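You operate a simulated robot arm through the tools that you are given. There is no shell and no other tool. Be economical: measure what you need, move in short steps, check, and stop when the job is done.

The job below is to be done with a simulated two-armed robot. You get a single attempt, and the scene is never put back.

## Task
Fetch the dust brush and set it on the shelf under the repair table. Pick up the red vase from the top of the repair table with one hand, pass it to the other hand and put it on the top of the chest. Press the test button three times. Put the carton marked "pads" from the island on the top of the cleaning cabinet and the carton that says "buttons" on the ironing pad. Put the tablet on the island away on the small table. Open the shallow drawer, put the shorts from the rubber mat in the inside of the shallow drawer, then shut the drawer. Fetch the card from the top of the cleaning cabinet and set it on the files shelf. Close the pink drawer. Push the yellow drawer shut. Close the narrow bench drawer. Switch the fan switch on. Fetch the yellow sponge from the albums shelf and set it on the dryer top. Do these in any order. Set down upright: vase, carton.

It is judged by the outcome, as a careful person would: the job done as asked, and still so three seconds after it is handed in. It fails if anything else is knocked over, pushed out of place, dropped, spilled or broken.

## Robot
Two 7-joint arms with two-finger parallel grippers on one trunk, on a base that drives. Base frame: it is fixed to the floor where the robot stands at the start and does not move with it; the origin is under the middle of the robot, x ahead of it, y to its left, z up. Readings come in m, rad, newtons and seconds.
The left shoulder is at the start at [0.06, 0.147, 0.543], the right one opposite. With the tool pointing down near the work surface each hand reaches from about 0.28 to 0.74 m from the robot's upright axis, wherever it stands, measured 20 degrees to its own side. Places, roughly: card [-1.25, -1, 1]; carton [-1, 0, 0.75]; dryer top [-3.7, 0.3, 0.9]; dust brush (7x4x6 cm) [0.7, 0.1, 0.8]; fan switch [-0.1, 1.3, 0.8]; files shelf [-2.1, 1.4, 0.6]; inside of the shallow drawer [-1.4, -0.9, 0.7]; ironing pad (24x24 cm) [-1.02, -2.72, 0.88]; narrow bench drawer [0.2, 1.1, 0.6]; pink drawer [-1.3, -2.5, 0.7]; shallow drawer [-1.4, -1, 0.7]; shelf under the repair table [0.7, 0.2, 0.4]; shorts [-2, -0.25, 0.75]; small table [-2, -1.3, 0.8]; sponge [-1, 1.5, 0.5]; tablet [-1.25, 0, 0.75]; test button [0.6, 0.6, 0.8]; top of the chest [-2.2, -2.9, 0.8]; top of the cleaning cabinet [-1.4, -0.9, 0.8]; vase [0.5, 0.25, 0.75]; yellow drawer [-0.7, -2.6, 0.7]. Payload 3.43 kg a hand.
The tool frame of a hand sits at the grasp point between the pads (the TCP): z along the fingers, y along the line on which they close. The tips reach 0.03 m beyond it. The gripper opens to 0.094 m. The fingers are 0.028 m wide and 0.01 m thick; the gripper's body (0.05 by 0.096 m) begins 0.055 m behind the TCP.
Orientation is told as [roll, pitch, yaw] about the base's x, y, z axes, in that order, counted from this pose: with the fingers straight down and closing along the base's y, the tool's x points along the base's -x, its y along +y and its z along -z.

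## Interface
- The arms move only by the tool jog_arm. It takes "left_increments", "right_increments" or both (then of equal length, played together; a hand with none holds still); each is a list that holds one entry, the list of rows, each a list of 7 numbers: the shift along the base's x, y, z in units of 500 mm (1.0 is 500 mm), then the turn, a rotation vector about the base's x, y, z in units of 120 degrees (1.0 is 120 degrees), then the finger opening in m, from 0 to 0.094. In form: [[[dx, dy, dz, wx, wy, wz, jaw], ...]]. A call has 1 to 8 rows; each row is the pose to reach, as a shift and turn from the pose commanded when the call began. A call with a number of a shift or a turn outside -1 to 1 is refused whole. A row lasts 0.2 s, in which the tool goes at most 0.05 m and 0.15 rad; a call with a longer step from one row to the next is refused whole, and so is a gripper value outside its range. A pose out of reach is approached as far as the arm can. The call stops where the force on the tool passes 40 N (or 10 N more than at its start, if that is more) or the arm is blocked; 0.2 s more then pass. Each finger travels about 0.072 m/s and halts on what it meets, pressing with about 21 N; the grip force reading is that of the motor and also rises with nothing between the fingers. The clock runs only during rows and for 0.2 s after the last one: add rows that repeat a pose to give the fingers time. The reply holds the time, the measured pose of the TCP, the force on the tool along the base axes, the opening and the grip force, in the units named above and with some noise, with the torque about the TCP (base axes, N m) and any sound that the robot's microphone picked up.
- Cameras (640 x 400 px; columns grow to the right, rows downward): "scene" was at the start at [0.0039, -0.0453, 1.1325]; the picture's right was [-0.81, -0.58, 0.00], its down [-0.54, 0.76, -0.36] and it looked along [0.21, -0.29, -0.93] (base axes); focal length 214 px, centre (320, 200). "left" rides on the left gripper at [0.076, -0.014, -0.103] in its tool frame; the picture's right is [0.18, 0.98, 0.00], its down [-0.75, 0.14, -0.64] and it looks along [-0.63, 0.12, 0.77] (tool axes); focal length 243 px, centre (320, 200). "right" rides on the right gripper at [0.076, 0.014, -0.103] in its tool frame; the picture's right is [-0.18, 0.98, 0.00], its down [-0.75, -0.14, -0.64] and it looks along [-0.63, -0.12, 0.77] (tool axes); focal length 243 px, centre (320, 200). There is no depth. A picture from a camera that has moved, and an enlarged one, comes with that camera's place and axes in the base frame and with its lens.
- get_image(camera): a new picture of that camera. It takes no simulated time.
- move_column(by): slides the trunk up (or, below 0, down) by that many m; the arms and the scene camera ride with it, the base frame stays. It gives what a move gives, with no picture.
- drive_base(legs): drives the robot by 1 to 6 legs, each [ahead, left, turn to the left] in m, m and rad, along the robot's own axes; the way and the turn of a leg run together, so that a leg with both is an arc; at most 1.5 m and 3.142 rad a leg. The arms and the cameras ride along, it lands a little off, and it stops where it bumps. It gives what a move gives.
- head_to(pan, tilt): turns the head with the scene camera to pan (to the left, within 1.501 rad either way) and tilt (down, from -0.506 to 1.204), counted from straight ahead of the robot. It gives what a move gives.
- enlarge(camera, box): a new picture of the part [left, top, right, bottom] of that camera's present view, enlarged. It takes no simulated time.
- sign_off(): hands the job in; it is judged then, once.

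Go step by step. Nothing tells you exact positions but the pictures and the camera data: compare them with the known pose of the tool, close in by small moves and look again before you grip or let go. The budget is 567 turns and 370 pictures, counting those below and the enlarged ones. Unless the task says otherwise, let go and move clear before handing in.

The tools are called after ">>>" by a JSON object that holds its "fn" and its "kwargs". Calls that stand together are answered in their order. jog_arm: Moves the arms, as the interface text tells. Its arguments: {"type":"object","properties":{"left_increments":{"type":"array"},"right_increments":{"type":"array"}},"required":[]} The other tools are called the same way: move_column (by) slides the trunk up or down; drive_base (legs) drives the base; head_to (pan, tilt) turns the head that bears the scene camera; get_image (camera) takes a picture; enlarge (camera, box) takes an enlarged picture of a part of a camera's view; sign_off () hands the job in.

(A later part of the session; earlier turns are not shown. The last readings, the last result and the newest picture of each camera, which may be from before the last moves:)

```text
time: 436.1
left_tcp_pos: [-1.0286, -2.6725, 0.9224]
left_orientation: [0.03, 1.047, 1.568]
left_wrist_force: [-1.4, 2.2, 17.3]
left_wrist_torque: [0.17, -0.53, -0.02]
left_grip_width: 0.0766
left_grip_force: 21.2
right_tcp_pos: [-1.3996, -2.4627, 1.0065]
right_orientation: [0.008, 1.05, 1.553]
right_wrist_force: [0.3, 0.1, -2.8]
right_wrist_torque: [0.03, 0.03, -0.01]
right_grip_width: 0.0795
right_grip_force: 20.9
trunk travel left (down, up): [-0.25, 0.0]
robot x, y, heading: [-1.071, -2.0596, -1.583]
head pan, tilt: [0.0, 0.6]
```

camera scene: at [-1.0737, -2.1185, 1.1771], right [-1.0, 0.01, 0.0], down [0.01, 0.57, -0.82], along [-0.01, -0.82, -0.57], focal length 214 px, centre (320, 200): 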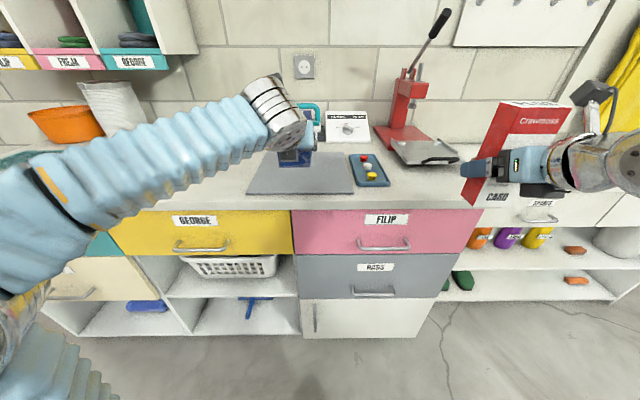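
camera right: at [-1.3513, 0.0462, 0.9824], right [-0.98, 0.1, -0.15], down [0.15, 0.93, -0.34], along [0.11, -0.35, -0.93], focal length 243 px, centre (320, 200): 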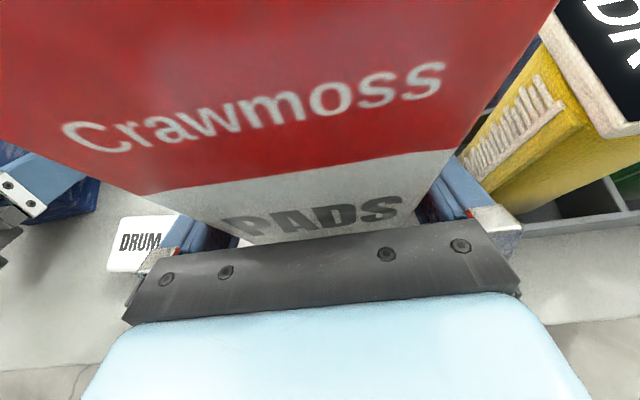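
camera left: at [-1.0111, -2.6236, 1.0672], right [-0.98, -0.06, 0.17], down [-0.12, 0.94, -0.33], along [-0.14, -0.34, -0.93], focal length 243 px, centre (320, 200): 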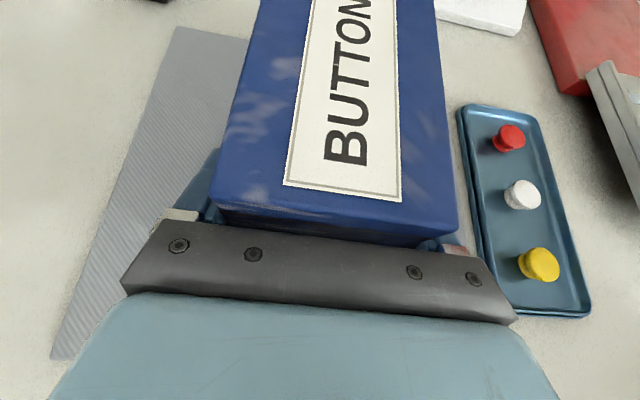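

Contact. Release and back out.

>>> {"fn": "jog_arm", "kwargs": {"left_increments": [[[0, 0, 0.002, 0, 0, 0, 0.085], [0, 0, 0.002, 0, 0, 0, 0.094], [0, 0.02, 0.012, 0, 0, 0, 0.094], [0, 0.09, 0.05, 0, 0, 0, 0.094], [0, 0.16, 0.09, 0, 0, 0, 0.094], [0, 0.24, 0.12, 0, 0, 0, 0.094]]]}}

>>> {"fn": "get_image", "kwargs": {"camera": "left"}}

```text
time: 437.5
left_tcp_pos: [-1.0257, -2.5537, 0.9826]
left_orientation: [0.032, 1.044, 1.569]
left_wrist_force: [-0.2, -0.5, -0.4]
left_wrist_torque: [0.02, -0.02, 0.0]
left_grip_width: 0.0942
left_grip_force: 0.0
right_tcp_pos: [-1.3986, -2.4626, 1.0055]
right_orientation: [0.011, 1.048, 1.554]
right_wrist_force: [-0.6, 0.3, -3.1]
right_wrist_torque: [-0.02, 0.0, 0.02]
right_grip_width: 0.0795
right_grip_force: 20.8
trunk travel left (down, up): [-0.25, 0.0]
robot x, y, heading: [-1.0722, -2.0582, -1.58]
head pan, tilt: [0.0, 0.6]
```

```text
176 pictures are left
camera left: at [-1.0104, -2.5044, 1.0991], right [-0.98, -0.06, 0.17], down [-0.12, 0.94, -0.33], along [-0.14, -0.34, -0.93], focal length 243 px, centre (320, 200)
```

left: 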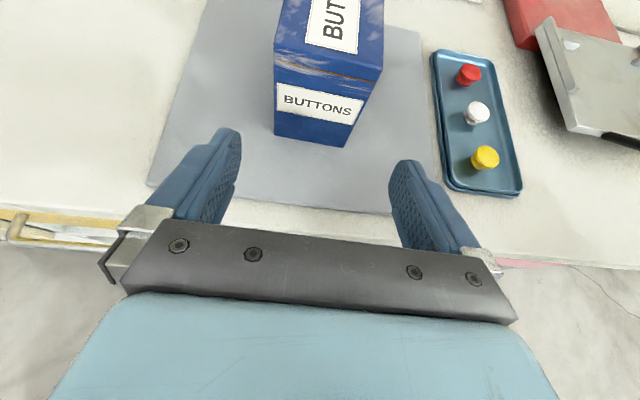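

BUTTONS stands on the pad. Now I'll back off and turn (via east) to face the cleaning cabinet with the PADS carton.

>>> {"fn": "drive_base", "kwargs": {"legs": [[-0.32, 0, 0], [0, -0.18, 0], [0, 0, 1.571], [0, 0, 1.571]]}}

>>> {"fn": "get_image", "kwargs": {"camera": "scene"}}

>>> {"fn": "get_image", "kwargs": {"camera": "right"}}

```text
time: 448.3
left_tcp_pos: [-1.293, -1.2455, 0.9816]
left_orientation: [0.03, 1.047, -1.581]
left_wrist_force: [-0.2, -0.1, 0.4]
left_wrist_torque: [-0.02, 0.02, -0.01]
left_grip_width: 0.0942
left_grip_force: 0.0
right_tcp_pos: [-0.9221, -1.339, 1.0058]
right_orientation: [0.011, 1.05, -1.596]
right_wrist_force: [-0.6, -0.2, -3.0]
right_wrist_torque: [0.01, -0.04, 0.01]
right_grip_width: 0.0791
right_grip_force: 20.5
trunk travel left (down, up): [-0.25, 0.0]
robot x, y, heading: [-1.2441, -1.7373, 1.548]
head pan, tilt: [0.0, 0.6]
```

```text
175 pictures are left
camera scene: at [-1.2467, -1.6816, 1.1771], right [1.0, -0.02, 0.0], down [-0.01, -0.56, -0.82], along [0.01, 0.82, -0.57], focal length 214 px, centre (320, 200)
```

scene: 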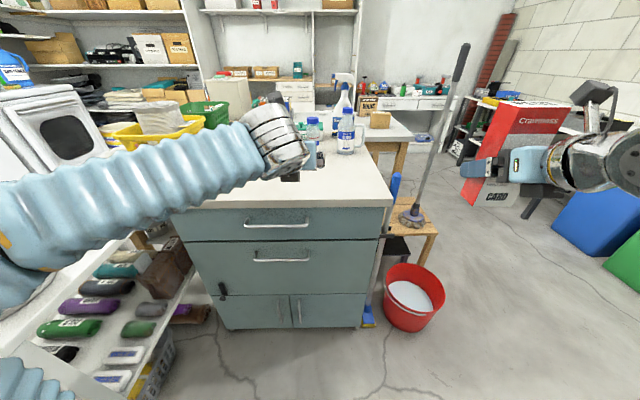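

```text
174 pictures are left
camera right: at [-0.9089, -1.3907, 1.1233], right [0.98, -0.12, -0.15], down [-0.17, -0.93, -0.33], along [-0.1, 0.35, -0.93], focal length 243 px, centre (320, 200)
```

right: 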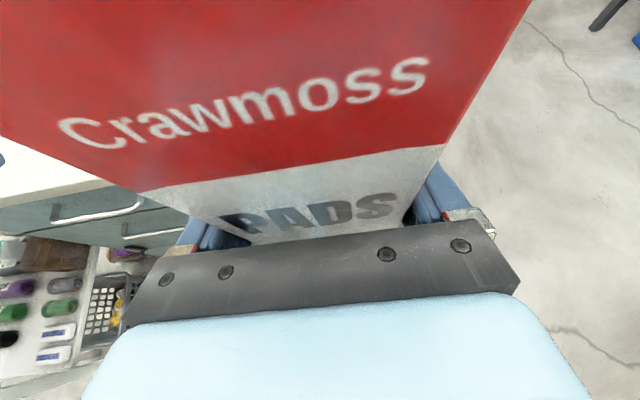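

>>> {"fn": "head_to", "kwargs": {"pan": 0.9, "tilt": 0.6}}

>>> {"fn": "get_image", "kwargs": {"camera": "scene"}}

```text
time: 449.5
left_tcp_pos: [-1.2925, -1.2463, 0.9819]
left_orientation: [0.03, 1.045, -1.582]
left_wrist_force: [0.6, 0.5, -1.6]
left_wrist_torque: [0.0, 0.01, 0.01]
left_grip_width: 0.0941
left_grip_force: 0.2
right_tcp_pos: [-0.9221, -1.3386, 1.0059]
right_orientation: [0.011, 1.047, -1.594]
right_wrist_force: [-0.2, -0.7, -3.0]
right_wrist_torque: [-0.01, 0.03, -0.01]
right_grip_width: 0.0795
right_grip_force: 21.0
trunk travel left (down, up): [-0.25, 0.0]
robot x, y, heading: [-1.2487, -1.7403, 1.555]
head pan, tilt: [0.901, 0.6]
```

```text
173 pictures are left
camera scene: at [-1.3165, -1.7138, 1.1771], right [0.64, 0.77, 0.0], down [0.44, -0.36, -0.83], along [-0.64, 0.52, -0.56], focal length 214 px, centre (320, 200)
```

scene: 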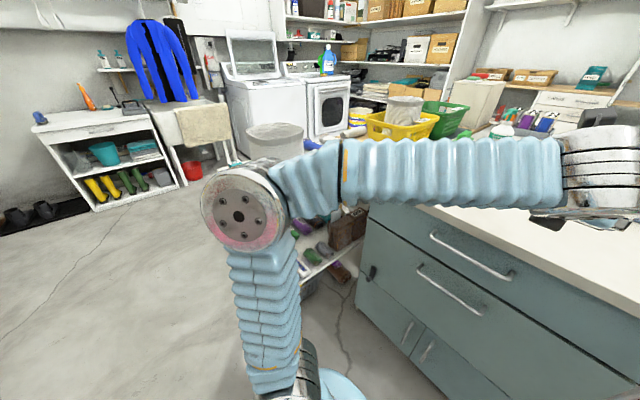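

Enough clearance on the left. I'll bring PADS over the right-hand part of the cabinet top.

>>> {"fn": "jog_arm", "kwargs": {"right_increments": [[[-0.08, 0.02, 0, 0, 0, 0, 0.05], [-0.16, 0.06, 0, 0, 0, 0.003, 0.05], [-0.23, 0.11, 0, 0, 0, 0.006, 0.05], [-0.29, 0.17, 0, 0, 0, 0.009, 0.05], [-0.34, 0.24, 0, 0, 0, 0.012, 0.05], [-0.38, 0.32, 0, 0, 0, 0.012, 0.05], [-0.405, 0.41, 0, 0, 0, 0.012, 0.05], [-0.416, 0.5, 0, 0, 0, 0.012, 0.05]]]}}

>>> {"fn": "head_to", "kwargs": {"pan": 0.0, "tilt": 0.6}}

>>> {"fn": "get_image", "kwargs": {"camera": "scene"}}

>>> {"fn": "get_image", "kwargs": {"camera": "right"}}

```text
time: 451.3
left_tcp_pos: [-1.2926, -1.2461, 0.981]
left_orientation: [0.03, 1.043, -1.582]
left_wrist_force: [0.3, 0.9, 0.2]
left_wrist_torque: [0.0, 0.01, -0.03]
left_grip_width: 0.0944
left_grip_force: 0.2
right_tcp_pos: [-1.1302, -1.0896, 1.004]
right_orientation: [0.01, 1.051, -1.569]
right_wrist_force: [0.6, -0.2, -2.5]
right_wrist_torque: [0.03, 0.05, 0.03]
right_grip_width: 0.0792
right_grip_force: 20.6
trunk travel left (down, up): [-0.25, 0.0]
robot x, y, heading: [-1.2447, -1.7404, 1.552]
head pan, tilt: [0.901, 0.6]
```

```text
time: 452.5
left_tcp_pos: [-1.2935, -1.2449, 0.9816]
left_orientation: [0.031, 1.045, -1.581]
left_wrist_force: [-0.1, -1.0, 0.2]
left_wrist_torque: [0.01, 0.03, -0.03]
left_grip_width: 0.0937
left_grip_force: 0.0
right_tcp_pos: [-1.128, -1.0903, 1.0052]
right_orientation: [0.009, 1.049, -1.57]
right_wrist_force: [0.5, 0.4, -2.2]
right_wrist_torque: [0.03, 0.02, -0.01]
right_grip_width: 0.0793
right_grip_force: 21.2
trunk travel left (down, up): [-0.25, 0.0]
robot x, y, heading: [-1.2516, -1.7381, 1.553]
head pan, tilt: [0.0, 0.6]
```

```text
172 pictures are left
camera scene: at [-1.2469, -1.6814, 1.1771], right [1.0, -0.02, 0.0], down [-0.01, -0.57, -0.82], along [0.01, 0.82, -0.57], focal length 214 px, centre (320, 200)
```

scene: 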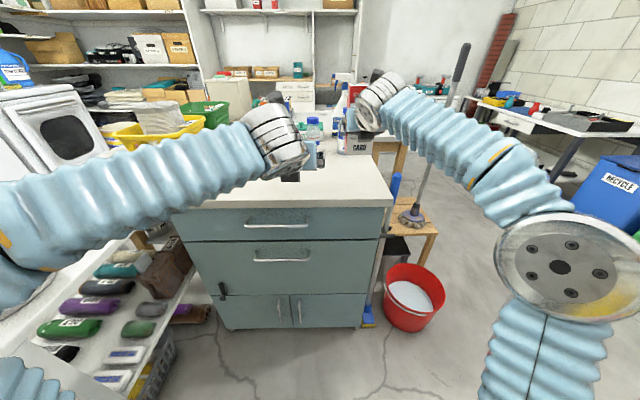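

```text
171 pictures are left
camera right: at [-1.1153, -1.1403, 1.1222], right [0.98, -0.1, -0.15], down [-0.15, -0.93, -0.33], along [-0.11, 0.35, -0.93], focal length 243 px, centre (320, 200)
```

right: 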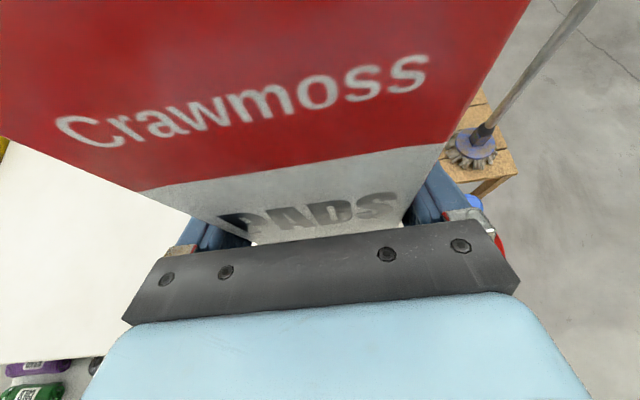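

>>> {"fn": "enlarge", "kwargs": {"camera": "scene", "box": [280, 80, 440, 220]}}

```text
2.86 times, centred on (360, 150) of scene
camera zoom: at [-1.2469, -1.6814, 1.1771], right [1.0, -0.02, 0.0], down [-0.01, -0.57, -0.82], along [0.01, 0.82, -0.57], focal length 613 px, centre (206, 343)
```

zoom: 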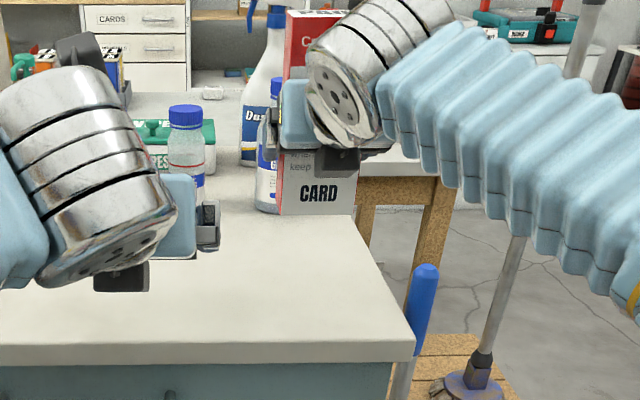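

When lowered, the carton will sit about 5 cm inside the right edge. Lowering.

>>> {"fn": "jog_arm", "kwargs": {"right_increments": [[[0, 0.02, -0.04, 0, 0, 0, 0.05], [0, 0.03, -0.09, 0, 0, 0, 0.05], [0, 0.03, -0.13, 0, 0, 0, 0.05], [0, 0.03, -0.15, 0, 0, 0, 0.05], [0, 0.03, -0.16, 0, 0, 0, 0.05]]]}}

>>> {"fn": "jog_arm", "kwargs": {"right_increments": [[[0, 0, -0.006, 0, 0, 0, 0.05], [0, 0, -0.012, 0, 0, 0, 0.05], [0, 0, -0.018, 0, 0, 0, 0.05], [0, 0, -0.022, 0, 0, 0, 0.05]]]}}

```text
time: 453.7
left_tcp_pos: [-1.2927, -1.2464, 0.9817]
left_orientation: [0.031, 1.044, -1.581]
left_wrist_force: [0.6, 0.3, 0.7]
left_wrist_torque: [-0.01, -0.01, -0.03]
left_grip_width: 0.0941
left_grip_force: 0.1
right_tcp_pos: [-1.1308, -1.0749, 0.9253]
right_orientation: [0.011, 1.049, -1.569]
right_wrist_force: [-0.1, -0.6, -2.7]
right_wrist_torque: [-0.01, 0.02, 0.03]
right_grip_width: 0.0794
right_grip_force: 20.6
trunk travel left (down, up): [-0.25, 0.0]
robot x, y, heading: [-1.245, -1.739, 1.554]
head pan, tilt: [0.0, 0.6]
```

```text
time: 454.7
left_tcp_pos: [-1.2917, -1.2463, 0.9812]
left_orientation: [0.031, 1.043, -1.581]
left_wrist_force: [1.2, -0.2, -0.3]
left_wrist_torque: [-0.02, 0.01, 0.04]
left_grip_width: 0.0941
left_grip_force: 0.1
right_tcp_pos: [-1.1296, -1.0744, 0.915]
right_orientation: [0.011, 1.049, -1.569]
right_wrist_force: [0.7, 0.3, -2.8]
right_wrist_torque: [0.04, 0.0, -0.02]
right_grip_width: 0.0794
right_grip_force: 21.0
trunk travel left (down, up): [-0.25, 0.0]
robot x, y, heading: [-1.2476, -1.7407, 1.554]
head pan, tilt: [0.0, 0.6]
```

>>> {"fn": "jog_arm", "kwargs": {"right_increments": [[[0, 0, -0.006, 0, 0, 0, 0.05], [0, 0, -0.012, 0, 0, 0, 0.05], [0, 0, -0.018, 0, 0, 0, 0.05], [0, 0, -0.024, 0, 0, 0, 0.05]]]}}

```text
time: 455.7
left_tcp_pos: [-1.2932, -1.2471, 0.9826]
left_orientation: [0.03, 1.047, -1.582]
left_wrist_force: [0.1, 0.3, -0.2]
left_wrist_torque: [0.01, 0.04, -0.06]
left_grip_width: 0.094
left_grip_force: 0.1
right_tcp_pos: [-1.1292, -1.0751, 0.9056]
right_orientation: [0.008, 1.054, -1.573]
right_wrist_force: [1.2, 2.3, 9.4]
right_wrist_torque: [-0.16, 0.33, -0.1]
right_grip_width: 0.0793
right_grip_force: 20.7
trunk travel left (down, up): [-0.25, 0.0]
robot x, y, heading: [-1.2491, -1.7383, 1.553]
head pan, tilt: [0.0, 0.6]
```

Contact. Release and back out along the fingers.

>>> {"fn": "jog_arm", "kwargs": {"right_increments": [[[0, 0, 0, 0, 0, 0, 0.088], [0, 0, 0, 0, 0, 0, 0.094], [0, -0.02, 0.012, 0, 0, 0, 0.094], [0, -0.09, 0.05, 0, 0, 0, 0.094], [0, -0.17, 0.08, 0, 0, 0, 0.094], [0, -0.26, 0.1, 0, 0, 0, 0.094]]]}}

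>>> {"fn": "get_image", "kwargs": {"camera": "right"}}

```text
time: 457.1
left_tcp_pos: [-1.2929, -1.2461, 0.9818]
left_orientation: [0.031, 1.046, -1.582]
left_wrist_force: [0.3, 0.1, -0.4]
left_wrist_torque: [0.03, 0.03, 0.02]
left_grip_width: 0.0939
left_grip_force: 0.0
right_tcp_pos: [-1.13, -1.2056, 0.9529]
right_orientation: [0.01, 1.048, -1.57]
right_wrist_force: [0.0, -0.1, 0.6]
right_wrist_torque: [-0.03, 0.01, 0.05]
right_grip_width: 0.0938
right_grip_force: 0.2
trunk travel left (down, up): [-0.25, 0.0]
robot x, y, heading: [-1.2485, -1.7409, 1.55]
head pan, tilt: [0.0, 0.6]
```

```text
169 pictures are left
camera right: at [-1.1158, -1.2557, 1.0699], right [0.98, -0.1, -0.15], down [-0.15, -0.93, -0.33], along [-0.11, 0.35, -0.93], focal length 243 px, centre (320, 200)
```

right: 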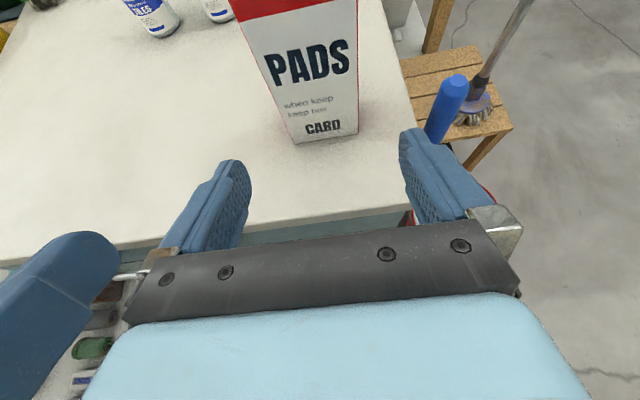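

PADS stands on the cabinet top. Next is the vase: I'll back off, go east and north to the repair table and face it.

>>> {"fn": "drive_base", "kwargs": {"legs": [[-0.15, 0, 0.02], [0, -1.15, 0], [1.4, 0, 0], [0.55, 0, 0], [0, 0, -1.571]]}}

>>> {"fn": "get_image", "kwargs": {"camera": "scene"}}

```text
time: 477.2
left_tcp_pos: [0.4037, 0.1143, 0.9808]
left_orientation: [0.031, 1.046, -3.126]
left_wrist_force: [0.7, 1.4, 0.0]
left_wrist_torque: [0.03, 0.03, -0.01]
left_grip_width: 0.0939
left_grip_force: 0.1
right_tcp_pos: [0.4484, -0.0453, 0.9524]
right_orientation: [0.011, 1.048, -3.115]
right_wrist_force: [-0.1, -0.1, 0.1]
right_wrist_torque: [-0.04, 0.0, -0.01]
right_grip_width: 0.0942
right_grip_force: 0.0
trunk travel left (down, up): [-0.25, 0.0]
robot x, y, heading: [-0.0864, 0.0566, 0.007]
head pan, tilt: [0.0, 0.6]
```

```text
168 pictures are left
camera scene: at [-0.0295, 0.0601, 1.1771], right [0.01, -1.0, 0.0], down [-0.56, 0.0, -0.83], along [0.82, 0.01, -0.57], focal length 214 px, centre (320, 200)
```

scene: 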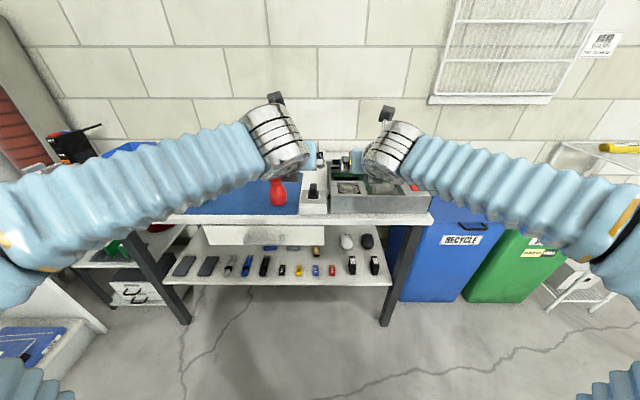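

The red vase is ahead at about (0.575, 0.205). I'll align the base, then straighten the right hand and turn it 90° so its fingers close front-to-back.

>>> {"fn": "drive_base", "kwargs": {"legs": [[0, 0.2, 0]]}}

>>> {"fn": "jog_arm", "kwargs": {"right_increments": [[[-0.02, 0, 0, 0, 0.065, 0, 0.094], [-0.04, 0, 0, 0, 0.13, 0, 0.094], [-0.06, 0, 0, 0, 0.195, 0, 0.094], [-0.08, 0, 0, 0, 0.26, 0, 0.094], [-0.1, 0, 0, 0, 0.325, 0, 0.094], [-0.12, 0, 0, 0, 0.39, 0, 0.094], [-0.14, 0, 0, 0, 0.455, 0, 0.094], [-0.16, 0, 0, 0, 0.5, 0, 0.094]]]}}

>>> {"fn": "jog_arm", "kwargs": {"right_increments": [[[0, 0, 0, 0, 0, -0.07, 0.094], [0, 0, 0, 0, 0, -0.14, 0.094], [0, 0, 0, 0, 0, -0.21, 0.094], [0, 0, 0, 0, 0, -0.28, 0.094], [0, 0, 0, 0, 0, -0.35, 0.094], [0, 0, 0, 0, 0, -0.42, 0.094], [0, 0, 0, 0, 0, -0.49, 0.094], [0, 0, 0, 0, 0, -0.56, 0.094]]]}}

>>> {"fn": "jog_arm", "kwargs": {"right_increments": [[[0, 0, 0, 0, 0, -0.07, 0.094], [0, 0, 0, 0, 0, -0.14, 0.094], [0, 0, 0, 0, 0, -0.2, 0.094]]]}}

>>> {"fn": "get_image", "kwargs": {"camera": "scene"}}

>>> {"fn": "get_image", "kwargs": {"camera": "right"}}

```text
time: 478.8
left_tcp_pos: [0.4027, 0.3179, 0.9832]
left_orientation: [0.031, 1.045, -3.126]
left_wrist_force: [-0.3, -0.5, 0.2]
left_wrist_torque: [-0.02, -0.03, 0.01]
left_grip_width: 0.0939
left_grip_force: 0.1
right_tcp_pos: [0.4473, 0.1562, 0.9522]
right_orientation: [0.01, 1.049, -3.114]
right_wrist_force: [0.8, 0.2, 0.0]
right_wrist_torque: [0.01, 0.01, 0.01]
right_grip_width: 0.0941
right_grip_force: 0.0
trunk travel left (down, up): [-0.25, 0.0]
robot x, y, heading: [-0.0905, 0.2628, 0.009]
head pan, tilt: [0.0, 0.6]
```

```text
time: 480.6
left_tcp_pos: [0.4021, 0.3173, 0.9814]
left_orientation: [0.031, 1.046, -3.125]
left_wrist_force: [1.0, 0.5, -0.4]
left_wrist_torque: [0.01, 0.02, 0.02]
left_grip_width: 0.094
left_grip_force: 0.1
right_tcp_pos: [0.368, 0.1554, 0.9526]
right_orientation: [-0.014, 0.001, -3.126]
right_wrist_force: [-0.7, -0.3, 0.7]
right_wrist_torque: [-0.01, -0.03, -0.01]
right_grip_width: 0.0938
right_grip_force: 0.0
trunk travel left (down, up): [-0.25, 0.0]
robot x, y, heading: [-0.0905, 0.2614, 0.01]
head pan, tilt: [0.0, 0.6]
```

```text
time: 482.4
left_tcp_pos: [0.4021, 0.3182, 0.9812]
left_orientation: [0.031, 1.046, -3.126]
left_wrist_force: [0.5, -0.4, -0.3]
left_wrist_torque: [0.01, 0.02, 0.02]
left_grip_width: 0.0939
left_grip_force: 0.2
right_tcp_pos: [0.3668, 0.1566, 0.9522]
right_orientation: [-0.016, 0.003, 1.981]
right_wrist_force: [-0.3, 0.3, 0.7]
right_wrist_torque: [-0.03, 0.0, 0.02]
right_grip_width: 0.0941
right_grip_force: 0.1
trunk travel left (down, up): [-0.25, 0.0]
robot x, y, heading: [-0.0906, 0.2547, 0.011]
head pan, tilt: [0.0, 0.6]
```

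```text
time: 483.2
left_tcp_pos: [0.4014, 0.3178, 0.982]
left_orientation: [0.03, 1.045, -3.127]
left_wrist_force: [0.1, -0.5, -0.2]
left_wrist_torque: [0.0, -0.03, -0.01]
left_grip_width: 0.0944
left_grip_force: 0.0
right_tcp_pos: [0.3678, 0.1556, 0.9515]
right_orientation: [-0.015, 0.002, 1.56]
right_wrist_force: [0.2, -0.2, -0.3]
right_wrist_torque: [0.0, 0.01, 0.05]
right_grip_width: 0.0938
right_grip_force: 0.1
trunk travel left (down, up): [-0.25, 0.0]
robot x, y, heading: [-0.092, 0.2605, 0.008]
head pan, tilt: [0.0, 0.6]
```

```text
167 pictures are left
camera scene: at [-0.031, 0.2618, 1.1771], right [0.01, -1.0, 0.0], down [-0.56, -0.01, -0.82], along [0.82, 0.01, -0.57], focal length 214 px, centre (320, 200)
```

scene: 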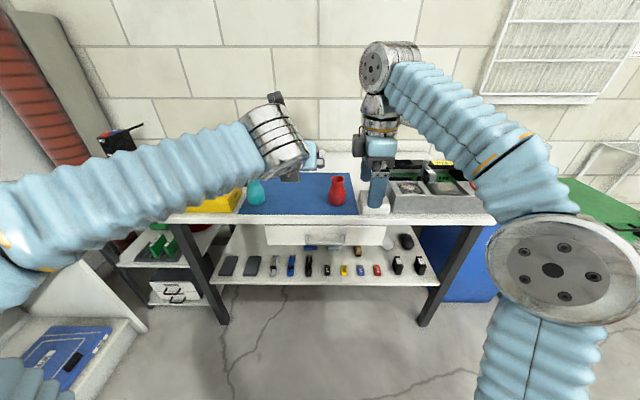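

```text
166 pictures are left
camera right: at [0.3522, 0.0806, 1.0556], right [-0.98, 0.19, -0.01], down [0.14, 0.75, 0.64], along [0.13, 0.63, -0.77], focal length 243 px, centre (320, 200)
```

right: 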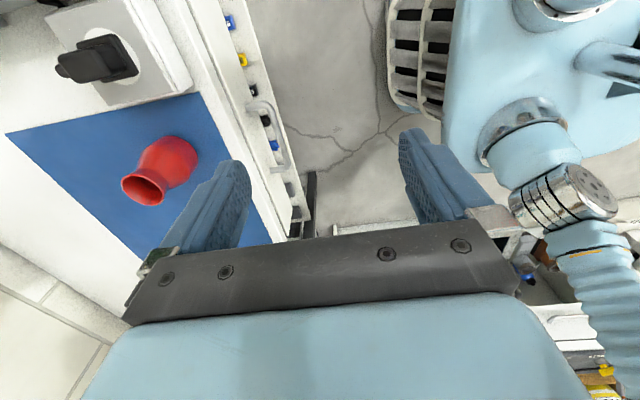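

>>> {"fn": "drive_base", "kwargs": {"legs": [[0.13, 0, -0.008]]}}

>>> {"fn": "jog_arm", "kwargs": {"left_increments": [[[-0.04, 0.04, 0, 0, 0, 0, 0.094], [-0.08, 0.08, 0, 0, 0, 0, 0.094], [-0.12, 0.12, 0, 0, 0, 0, 0.094]]], "right_increments": [[[0.05, 0.05, -0.02, 0, 0, 0, 0.094], [0.1, 0.1, -0.06, 0, 0, 0, 0.094], [0.14, 0.1, -0.1, 0, 0, 0, 0.094]]]}}

>>> {"fn": "get_image", "kwargs": {"camera": "right"}}

```text
time: 484.5
left_tcp_pos: [0.5344, 0.3144, 0.9821]
left_orientation: [0.032, 1.045, -3.132]
left_wrist_force: [-0.1, 0.3, 0.0]
left_wrist_torque: [0.0, 0.03, 0.03]
left_grip_width: 0.0939
left_grip_force: 0.1
right_tcp_pos: [0.4979, 0.1531, 0.9524]
right_orientation: [-0.014, 0.003, 1.554]
right_wrist_force: [0.2, 0.2, 0.3]
right_wrist_torque: [0.0, 0.0, -0.01]
right_grip_width: 0.094
right_grip_force: 0.0
trunk travel left (down, up): [-0.25, 0.0]
robot x, y, heading: [0.0398, 0.2626, 0.003]
head pan, tilt: [0.0, 0.6]
```

```text
time: 485.3
left_tcp_pos: [0.473, 0.3753, 0.9835]
left_orientation: [0.032, 1.045, -3.133]
left_wrist_force: [0.2, 0.2, -0.1]
left_wrist_torque: [0.0, 0.0, -0.02]
left_grip_width: 0.094
left_grip_force: 0.0
right_tcp_pos: [0.5696, 0.2021, 0.9028]
right_orientation: [-0.013, 0.005, 1.555]
right_wrist_force: [-0.3, -0.2, -0.4]
right_wrist_torque: [0.02, -0.01, -0.02]
right_grip_width: 0.0941
right_grip_force: 0.0
trunk travel left (down, up): [-0.25, 0.0]
robot x, y, heading: [0.0402, 0.2637, -0.001]
head pan, tilt: [0.0, 0.6]
```

```text
165 pictures are left
camera right: at [0.5525, 0.1268, 1.0052], right [-0.98, 0.2, -0.01], down [0.14, 0.75, 0.64], along [0.14, 0.63, -0.77], focal length 243 px, centre (320, 200)
```

right: 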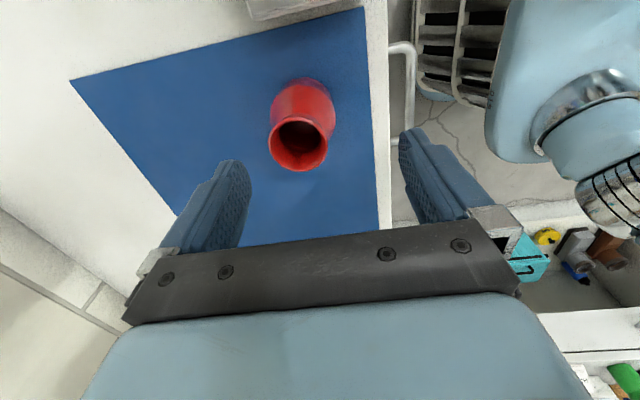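

Vase centred at (0.585, 0.206). Descend around it.

>>> {"fn": "jog_arm", "kwargs": {"right_increments": [[[0.028, 0.008, -0.02, 0, 0, 0, 0.094], [0.028, 0.008, -0.08, 0, 0, 0, 0.094], [0.028, 0.008, -0.13, 0, 0, 0, 0.094]]]}}

>>> {"fn": "get_image", "kwargs": {"camera": "right"}}

>>> {"fn": "enlarge", "kwargs": {"camera": "scene", "box": [260, 120, 420, 220]}}

```text
time: 486.1
left_tcp_pos: [0.4732, 0.3741, 0.9834]
left_orientation: [0.032, 1.045, -3.134]
left_wrist_force: [-0.1, 0.1, 0.0]
left_wrist_torque: [0.03, 0.0, -0.03]
left_grip_width: 0.0939
left_grip_force: 0.0
right_tcp_pos: [0.5826, 0.2062, 0.8377]
right_orientation: [-0.014, 0.003, 1.555]
right_wrist_force: [-1.1, 0.5, 0.4]
right_wrist_torque: [0.03, -0.03, -0.01]
right_grip_width: 0.094
right_grip_force: 0.1
trunk travel left (down, up): [-0.25, 0.0]
robot x, y, heading: [0.0421, 0.2627, 0.003]
head pan, tilt: [0.0, 0.6]
```

```text
164 pictures are left
camera right: at [0.5665, 0.1307, 0.9403], right [-0.98, 0.2, -0.01], down [0.14, 0.75, 0.64], along [0.14, 0.63, -0.77], focal length 243 px, centre (320, 200)
```

right: 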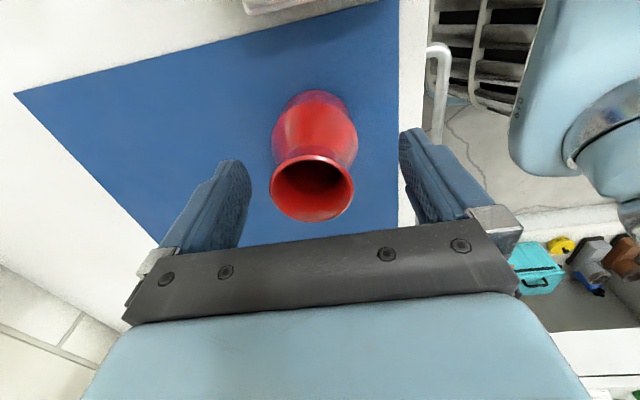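

```text
4.00 times, centred on (340, 170) of scene
camera zoom: at [0.1002, 0.262, 1.1771], right [0.0, -1.0, 0.0], down [-0.56, 0.0, -0.83], along [0.83, 0.0, -0.56], focal length 858 px, centre (240, 320)
```

zoom: 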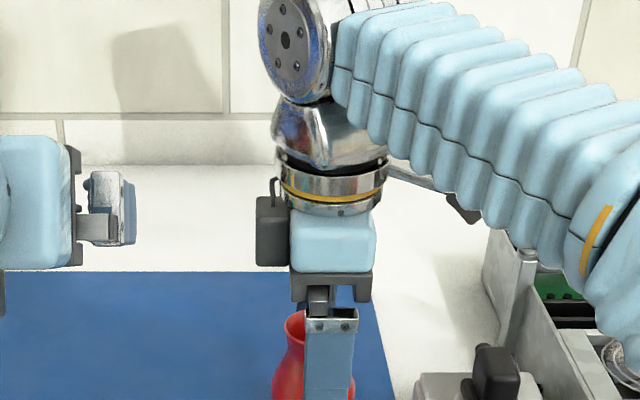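

>>> {"fn": "jog_arm", "kwargs": {"right_increments": [[[0.004, -0.002, -0.05, 0, 0, 0, 0.094], [0.004, -0.004, -0.09, 0, 0, 0, 0.094], [0.004, -0.004, -0.092, 0, 0, 0, 0.07], [0.004, -0.004, -0.092, 0, 0, 0, 0.04], [0.004, -0.004, -0.092, 0, 0, 0, 0.04]]]}}

>>> {"fn": "get_image", "kwargs": {"camera": "right"}}

```text
time: 487.3
left_tcp_pos: [0.4734, 0.3738, 0.9827]
left_orientation: [0.032, 1.046, -3.133]
left_wrist_force: [0.8, -0.1, -0.3]
left_wrist_torque: [0.0, 0.04, -0.04]
left_grip_width: 0.094
left_grip_force: 0.1
right_tcp_pos: [0.5848, 0.2041, 0.7922]
right_orientation: [-0.014, 0.005, 1.555]
right_wrist_force: [0.0, 0.0, -0.1]
right_wrist_torque: [-0.05, 0.02, -0.01]
right_grip_width: 0.0607
right_grip_force: 21.5
trunk travel left (down, up): [-0.25, 0.0]
robot x, y, heading: [0.0427, 0.2613, 0.002]
head pan, tilt: [0.0, 0.6]
```

```text
162 pictures are left
camera right: at [0.5684, 0.1289, 0.8944], right [-0.98, 0.2, -0.01], down [0.14, 0.75, 0.64], along [0.14, 0.63, -0.77], focal length 243 px, centre (320, 200)
```

right: 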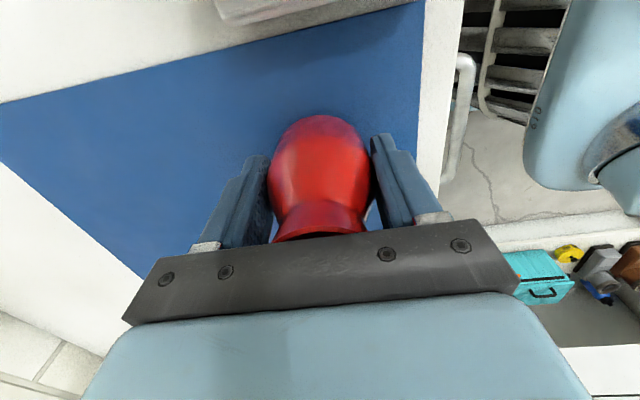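

The vase is gripped (6.1 cm). Lift it and bring it back toward the middle.

>>> {"fn": "jog_arm", "kwargs": {"right_increments": [[[0, 0, 0.05, 0, 0, 0, 0.04], [0, 0, 0.12, 0, 0, 0, 0.04], [-0.02, 0, 0.19, 0, 0, 0, 0.04], [-0.06, -0.01, 0.25, 0, 0, 0, 0.04], [-0.12, -0.02, 0.3, 0, 0, 0, 0.04], [-0.18, -0.02, 0.34, 0, 0, 0, 0.04]]]}}

>>> {"fn": "drive_base", "kwargs": {"legs": [[-0.25, 0, 0]]}}

>>> {"fn": "get_image", "kwargs": {"camera": "scene"}}

```text
time: 488.7
left_tcp_pos: [0.4738, 0.3744, 0.9826]
left_orientation: [0.031, 1.044, -3.134]
left_wrist_force: [1.1, 1.0, -0.7]
left_wrist_torque: [-0.02, -0.01, 0.0]
left_grip_width: 0.0938
left_grip_force: 0.1
right_tcp_pos: [0.4941, 0.1958, 0.962]
right_orientation: [-0.013, 0.002, 1.557]
right_wrist_force: [0.7, -0.5, -2.2]
right_wrist_torque: [-0.03, 0.02, 0.02]
right_grip_width: 0.0607
right_grip_force: 20.7
trunk travel left (down, up): [-0.25, 0.0]
robot x, y, heading: [0.039, 0.2642, 0.001]
head pan, tilt: [0.0, 0.6]
```

```text
time: 490.5
left_tcp_pos: [0.2238, 0.3748, 0.9826]
left_orientation: [0.032, 1.045, -3.132]
left_wrist_force: [-0.1, 1.1, -0.1]
left_wrist_torque: [0.01, -0.02, 0.02]
left_grip_width: 0.094
left_grip_force: 0.0
right_tcp_pos: [0.2447, 0.1957, 0.9602]
right_orientation: [-0.014, 0.004, 1.559]
right_wrist_force: [-0.4, -0.1, -1.2]
right_wrist_torque: [0.0, -0.02, -0.02]
right_grip_width: 0.0608
right_grip_force: 20.5
trunk travel left (down, up): [-0.25, 0.0]
robot x, y, heading: [-0.2083, 0.264, 0.001]
head pan, tilt: [0.0, 0.6]
```

```text
161 pictures are left
camera scene: at [-0.1498, 0.2616, 1.1771], right [0.0, -1.0, 0.0], down [-0.57, 0.0, -0.82], along [0.82, 0.0, -0.57], focal length 214 px, centre (320, 200)
```

scene: 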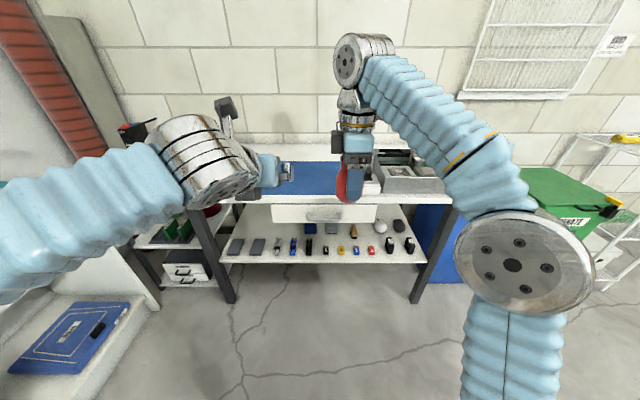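

Vase in hand. For the hand-over I'll turn the right hand back to its default yaw and swing the left hand so it points to the right, toward the vase, nearly level.

>>> {"fn": "jog_arm", "kwargs": {"left_increments": [[[0, 0.03, 0, 0, 0, -0.07, 0.094], [0, 0.06, 0, 0, 0, -0.14, 0.094], [0, 0.09, 0, 0, 0, -0.21, 0.094], [0.02, 0.09, 0, 0, 0, -0.28, 0.094], [0.04, 0.09, 0, 0, 0, -0.35, 0.094], [0.06, 0.09, 0, 0, 0, -0.42, 0.094], [0.08, 0.09, 0, 0, 0, -0.49, 0.094], [0.1, 0.09, 0, 0, 0, -0.56, 0.094]]], "right_increments": [[[0, 0, 0, 0, 0, -0.07, 0.04], [0, 0, 0, 0, 0, -0.14, 0.04], [0.02, 0, 0, 0, 0, -0.21, 0.04], [0.04, 0, 0, 0, 0, -0.28, 0.04], [0.06, 0, 0, 0, 0, -0.35, 0.04], [0.08, 0, 0, 0, 0, -0.42, 0.04], [0.1, 0, 0, 0, 0, -0.49, 0.04], [0.1, 0, 0, 0, 0, -0.56, 0.04]]]}}

>>> {"fn": "get_image", "kwargs": {"camera": "scene"}}

```text
time: 492.3
left_tcp_pos: [0.1863, 0.3992, 0.948]
left_orientation: [0.045, 1.049, 2.012]
left_wrist_force: [-1.6, 0.4, 1.2]
left_wrist_torque: [0.02, -0.04, 0.03]
left_grip_width: 0.0941
left_grip_force: 0.0
left hand out of reach, approached as far as the arm can: row 7, 8
right_tcp_pos: [0.2313, 0.1733, 0.987]
right_orientation: [-0.046, -0.019, 0.513]
right_wrist_force: [-0.7, -0.7, -1.5]
right_wrist_torque: [0.07, -0.04, -0.01]
right_grip_width: 0.0609
right_grip_force: 21.4
right hand out of reach, approached as far as the arm can: row 5, 6, 7, 8
trunk travel left (down, up): [-0.25, 0.0]
robot x, y, heading: [-0.2104, 0.2596, 0.003]
head pan, tilt: [0.0, 0.6]
```

```text
160 pictures are left
camera scene: at [-0.1516, 0.2616, 1.1773], right [0.0, -1.0, 0.0], down [-0.56, 0.0, -0.83], along [0.83, 0.0, -0.56], focal length 214 px, centre (320, 200)
```

scene: 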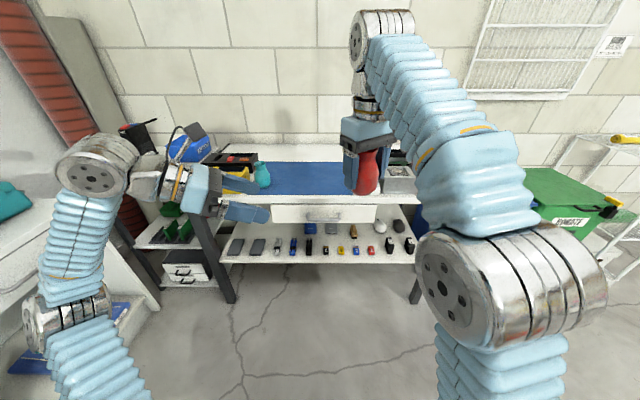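

Both wrists need a lower working height. I'll bring the hand-over lower, about z 0.87, and finish the turns.

>>> {"fn": "jog_arm", "kwargs": {"left_increments": [[[0.02, 0, -0.04, 0, 0, -0.03, 0.094], [0.05, 0, -0.08, 0, 0, -0.06, 0.094], [0.09, 0, -0.12, 0, 0, -0.1, 0.094], [0.13, 0, -0.16, 0, 0, -0.14, 0.094], [0.17, 0, -0.17, 0, 0, -0.18, 0.094], [0.19, 0, -0.17, 0, 0, -0.21, 0.094]]], "right_increments": [[[0.02, 0.0, -0.04, 0.01, 0.01, -0.04, 0.04], [0.04, 0.0, -0.08, 0.02, 0.01, -0.08, 0.04], [0.06, 0.01, -0.12, 0.02, 0.01, -0.12, 0.04], [0.08, 0.02, -0.16, 0.02, 0.01, -0.16, 0.04], [0.1, 0.03, -0.2, 0.02, 0.01, -0.2, 0.04], [0.1, 0.03, -0.23, 0.02, 0.01, -0.245, 0.04]]]}}

>>> {"fn": "get_image", "kwargs": {"camera": "scene"}}

>>> {"fn": "get_image", "kwargs": {"camera": "left"}}

```text
time: 493.7
left_tcp_pos: [0.0756, 0.3716, 0.8412]
left_orientation: [0.088, 1.043, 1.649]
left_wrist_force: [0.6, -0.3, 0.0]
left_wrist_torque: [-0.01, -0.01, 0.0]
left_grip_width: 0.0939
left_grip_force: 0.0
left hand out of reach, approached as far as the arm can: row 1, 2, 3, 4, 5, 6
right_tcp_pos: [0.2818, 0.1877, 0.8712]
right_orientation: [-0.001, -0.007, -0.002]
right_wrist_force: [0.7, -0.7, -1.0]
right_wrist_torque: [-0.01, 0.01, 0.01]
right_grip_width: 0.0606
right_grip_force: 21.2
trunk travel left (down, up): [-0.25, 0.0]
robot x, y, heading: [-0.2074, 0.2598, 0.008]
head pan, tilt: [0.0, 0.6]
```

```text
159 pictures are left
camera scene: at [-0.1497, 0.2617, 1.1771], right [0.0, -1.0, 0.0], down [-0.57, 0.0, -0.82], along [0.82, 0.0, -0.57], focal length 214 px, centre (320, 200)
```

scene: 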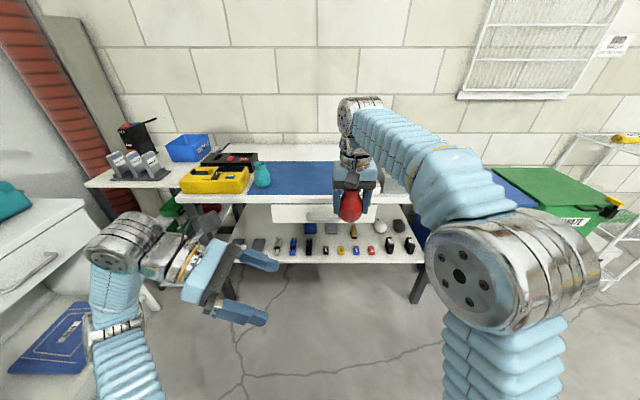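

```text
158 pictures are left
camera left: at [0.0927, 0.4225, 0.9564], right [-0.97, -0.1, 0.2], down [-0.16, 0.93, -0.32], along [-0.16, -0.35, -0.92], focal length 243 px, centre (320, 200)
```

left: 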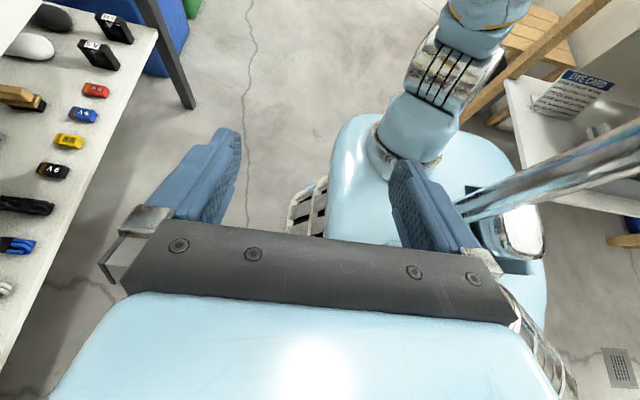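

The left wrist is wound the long way round. I'll straighten it and unwind a full turn so that it can point right comfortably.

>>> {"fn": "jog_arm", "kwargs": {"left_increments": [[[0.02, 0.02, 0.04, 0.065, 0, 0, 0.094], [0.04, 0.05, 0.08, 0.13, 0, 0.05, 0.094], [0.06, 0.08, 0.12, 0.195, 0, 0.08, 0.094], [0.08, 0.11, 0.16, 0.26, 0, 0.1, 0.094], [0.1, 0.14, 0.18, 0.325, 0, 0.1, 0.094], [0.12, 0.16, 0.2, 0.39, 0, 0.1, 0.094], [0.14, 0.18, 0.2, 0.45, 0, 0.1, 0.094], [0.16, 0.18, 0.2, 0.5, 0, 0.1, 0.094]]]}}

>>> {"fn": "jog_arm", "kwargs": {"left_increments": [[[0.02, 0, 0, 0, 0, 0.07, 0.094], [0.04, 0, 0, 0, 0, 0.14, 0.094], [0.06, 0, 0, 0, 0, 0.21, 0.094], [0.08, 0, 0, 0, 0, 0.28, 0.094], [0.1, 0, 0, 0, 0, 0.35, 0.094], [0.1, 0, 0, 0, 0, 0.42, 0.094], [0.1, 0, 0, 0, 0, 0.49, 0.094], [0.1, 0, 0, 0, 0, 0.56, 0.094]]]}}

>>> {"fn": "get_image", "kwargs": {"camera": "scene"}}

```text
refused: row 2 steps farther than a row can; nothing moved
```

```text
time: 495.5
left_tcp_pos: [0.128, 0.3734, 0.8378]
left_orientation: [0.089, 1.045, 2.827]
left_wrist_force: [1.1, 1.3, 0.7]
left_wrist_torque: [-0.01, 0.01, -0.01]
left_grip_width: 0.0941
left_grip_force: 0.0
right_tcp_pos: [0.2832, 0.1864, 0.8727]
right_orientation: [-0.001, -0.008, 0.001]
right_wrist_force: [-0.2, 0.7, -1.3]
right_wrist_torque: [-0.03, -0.01, -0.01]
right_grip_width: 0.0606
right_grip_force: 20.6
trunk travel left (down, up): [-0.25, 0.0]
robot x, y, heading: [-0.2081, 0.2648, 0.008]
head pan, tilt: [0.0, 0.6]
```

```text
157 pictures are left
camera scene: at [-0.1497, 0.2618, 1.177], right [0.0, -1.0, 0.0], down [-0.57, 0.0, -0.82], along [0.82, 0.0, -0.57], focal length 214 px, centre (320, 200)
```

scene: 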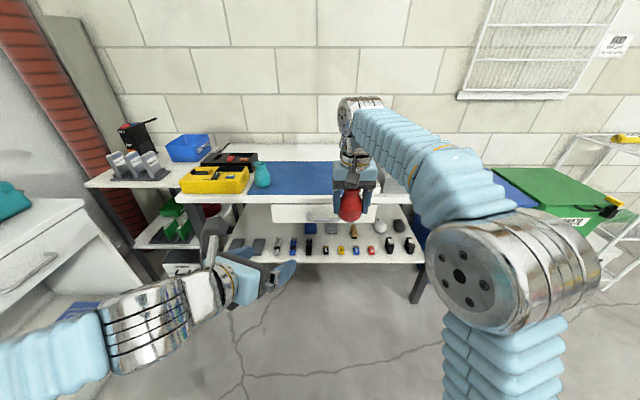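

>>> {"fn": "jog_arm", "kwargs": {"left_increments": [[[0.01, 0.02, 0.03, 0.019, 0.06, 0, 0.094], [0.02, 0.04, 0.06, 0.039, 0.12, 0, 0.094], [0.03, 0.06, 0.09, 0.058, 0.179, 0, 0.094], [0.04, 0.08, 0.12, 0.078, 0.238, 0, 0.094], [0.05, 0.1, 0.15, 0.097, 0.298, 0, 0.094], [0.06, 0.12, 0.17, 0.116, 0.357, 0, 0.094], [0.07, 0.14, 0.19, 0.136, 0.417, 0, 0.094], [0.08, 0.15, 0.2, 0.155, 0.476, 0, 0.094]]]}}

>>> {"fn": "jog_arm", "kwargs": {"left_increments": [[[0, 0, 0, 0, 0, 0.07, 0.094], [0, 0, 0, 0, 0, 0.14, 0.094], [0, 0, 0, 0, 0, 0.21, 0.094], [0, 0, 0, 0, 0, 0.28, 0.094], [0, 0, 0, 0, 0, 0.35, 0.094], [0, 0, 0, 0, 0, 0.42, 0.094], [0, 0, 0, 0, 0, 0.49, 0.094], [0, 0, 0, 0, 0, 0.56, 0.094]]]}}

>>> {"fn": "jog_arm", "kwargs": {"left_increments": [[[0, 0, 0, 0, 0, 0.07, 0.094], [0, 0, 0, 0, 0, 0.14, 0.094], [0, 0, 0, 0, 0, 0.21, 0.094], [0, 0, 0, 0, 0, 0.28, 0.094], [0, 0, 0, 0, 0, 0.35, 0.094], [0, 0, 0, 0, 0, 0.42, 0.094], [0, 0, 0, 0, 0, 0.49, 0.094], [0, 0, 0, 0, 0, 0.56, 0.094]]]}}

>>> {"fn": "jog_arm", "kwargs": {"left_increments": [[[0, 0, 0, 0, 0, 0.07, 0.094], [0, 0, 0, 0, 0, 0.14, 0.094], [0, 0, 0, 0, 0, 0.21, 0.094], [0, 0, 0, 0, 0, 0.28, 0.094], [0, 0, 0, 0, 0, 0.35, 0.094], [0, 0, 0, 0, 0, 0.42, 0.094], [0, 0, 0, 0, 0, 0.49, 0.094], [0, 0, 0, 0, 0, 0.56, 0.094]]]}}

```text
time: 497.3
left_tcp_pos: [0.1626, 0.4487, 0.9356]
left_orientation: [0.095, 0.075, 2.822]
left_wrist_force: [0.4, 0.2, -0.4]
left_wrist_torque: [0.05, -0.03, -0.01]
left_grip_width: 0.0942
left_grip_force: 0.2
left hand out of reach, approached as far as the arm can: row 8
right_tcp_pos: [0.2815, 0.1873, 0.8715]
right_orientation: [-0.001, -0.005, 0.001]
right_wrist_force: [-0.4, 0.0, -1.2]
right_wrist_torque: [0.0, 0.04, 0.0]
right_grip_width: 0.0608
right_grip_force: 21.2
trunk travel left (down, up): [-0.25, 0.0]
robot x, y, heading: [-0.2084, 0.2663, 0.003]
head pan, tilt: [0.0, 0.6]
```

```text
time: 499.1
left_tcp_pos: [0.1628, 0.4496, 0.9331]
left_orientation: [0.098, 0.075, -2.28]
left_wrist_force: [-0.5, -0.3, -0.3]
left_wrist_torque: [0.05, 0.0, -0.01]
left_grip_width: 0.0941
left_grip_force: 0.1
right_tcp_pos: [0.282, 0.187, 0.8722]
right_orientation: [0.0, -0.008, 0.0]
right_wrist_force: [-0.6, 0.1, -1.7]
right_wrist_torque: [-0.03, 0.0, 0.02]
right_grip_width: 0.0608
right_grip_force: 21.0
trunk travel left (down, up): [-0.25, 0.0]
robot x, y, heading: [-0.2088, 0.2608, 0.004]
head pan, tilt: [0.0, 0.6]
```

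```text
time: 500.9
left_tcp_pos: [0.1628, 0.4496, 0.9347]
left_orientation: [0.097, 0.075, -1.11]
left_wrist_force: [-0.3, 0.5, -0.4]
left_wrist_torque: [0.0, -0.04, 0.02]
left_grip_width: 0.0939
left_grip_force: 0.1
right_tcp_pos: [0.2827, 0.1874, 0.8725]
right_orientation: [0.0, -0.007, 0.0]
right_wrist_force: [0.8, 0.2, -1.8]
right_wrist_torque: [0.03, 0.02, 0.0]
right_grip_width: 0.0608
right_grip_force: 20.6
trunk travel left (down, up): [-0.25, 0.0]
robot x, y, heading: [-0.2116, 0.2605, -0.001]
head pan, tilt: [0.0, 0.6]
```

```text
time: 502.7
left_tcp_pos: [0.1629, 0.4506, 0.9339]
left_orientation: [0.098, 0.074, 0.066]
left_wrist_force: [0.5, -0.1, 0.1]
left_wrist_torque: [-0.03, -0.01, -0.02]
left_grip_width: 0.094
left_grip_force: 0.0
right_tcp_pos: [0.2825, 0.1862, 0.8728]
right_orientation: [0.001, -0.007, -0.001]
right_wrist_force: [0.9, 1.0, -1.9]
right_wrist_torque: [-0.01, 0.02, -0.01]
right_grip_width: 0.0608
right_grip_force: 20.8
trunk travel left (down, up): [-0.25, 0.0]
robot x, y, heading: [-0.2119, 0.2606, 0.006]
head pan, tilt: [0.0, 0.6]
```

>>> {"fn": "jog_arm", "kwargs": {"left_increments": [[[0.02, 0, 0, -0.012, -0.009, 0.065, 0.094], [0.04, 0, 0, -0.024, -0.018, 0.13, 0.094], [0.06, 0, 0, -0.036, -0.027, 0.195, 0.094], [0.08, 0, 0, -0.047, -0.035, 0.26, 0.094], [0.1, 0, 0, -0.047, -0.035, 0.33, 0.094], [0.12, 0, 0, -0.047, -0.035, 0.4, 0.094], [0.14, 0, 0, -0.047, -0.035, 0.47, 0.094], [0.16, 0, 0, -0.047, -0.035, 0.54, 0.094]]]}}

>>> {"fn": "jog_arm", "kwargs": {"left_increments": [[[0.02, 0, 0, 0, 0, 0.06, 0.094], [0.04, 0, 0, 0, 0, 0.12, 0.094], [0.06, 0, 0, 0, 0, 0.18, 0.094]]]}}

>>> {"fn": "get_image", "kwargs": {"camera": "scene"}}

```text
time: 504.5
left_tcp_pos: [0.2426, 0.4502, 0.9336]
left_orientation: [-0.019, 0.074, 1.186]
left_wrist_force: [0.8, 0.1, -0.1]
left_wrist_torque: [0.0, -0.02, -0.02]
left_grip_width: 0.0941
left_grip_force: 0.0
right_tcp_pos: [0.2823, 0.1858, 0.872]
right_orientation: [0.0, -0.007, -0.001]
right_wrist_force: [-0.6, -0.6, -1.5]
right_wrist_torque: [0.0, 0.01, 0.0]
right_grip_width: 0.0608
right_grip_force: 21.6
trunk travel left (down, up): [-0.25, 0.0]
robot x, y, heading: [-0.2069, 0.2602, -0.001]
head pan, tilt: [0.0, 0.6]
```

```text
time: 505.3
left_tcp_pos: [0.2728, 0.4497, 0.9349]
left_orientation: [-0.021, 0.074, 1.563]
left_wrist_force: [-0.2, -0.6, 0.0]
left_wrist_torque: [-0.03, 0.01, 0.0]
left_grip_width: 0.0941
left_grip_force: 0.0
right_tcp_pos: [0.2823, 0.1861, 0.8717]
right_orientation: [0.002, -0.008, 0.002]
right_wrist_force: [0.6, 0.4, -1.2]
right_wrist_torque: [-0.02, 0.03, 0.0]
right_grip_width: 0.0608
right_grip_force: 21.4
trunk travel left (down, up): [-0.25, 0.0]
robot x, y, heading: [-0.2128, 0.2609, 0.003]
head pan, tilt: [0.0, 0.6]
```

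```text
156 pictures are left
camera scene: at [-0.1499, 0.2617, 1.1771], right [0.0, -1.0, 0.0], down [-0.57, 0.0, -0.82], along [0.82, 0.0, -0.57], focal length 214 px, centre (320, 200)
```

scene: 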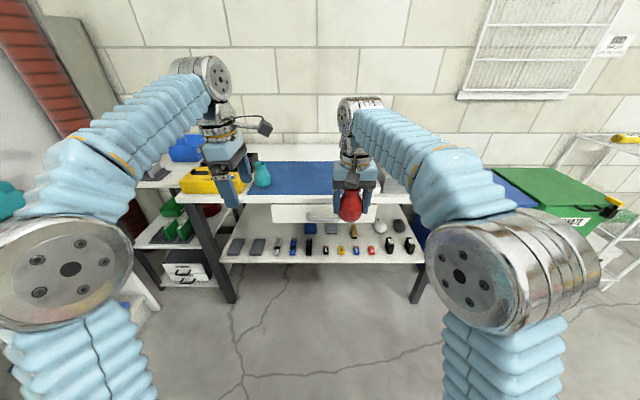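

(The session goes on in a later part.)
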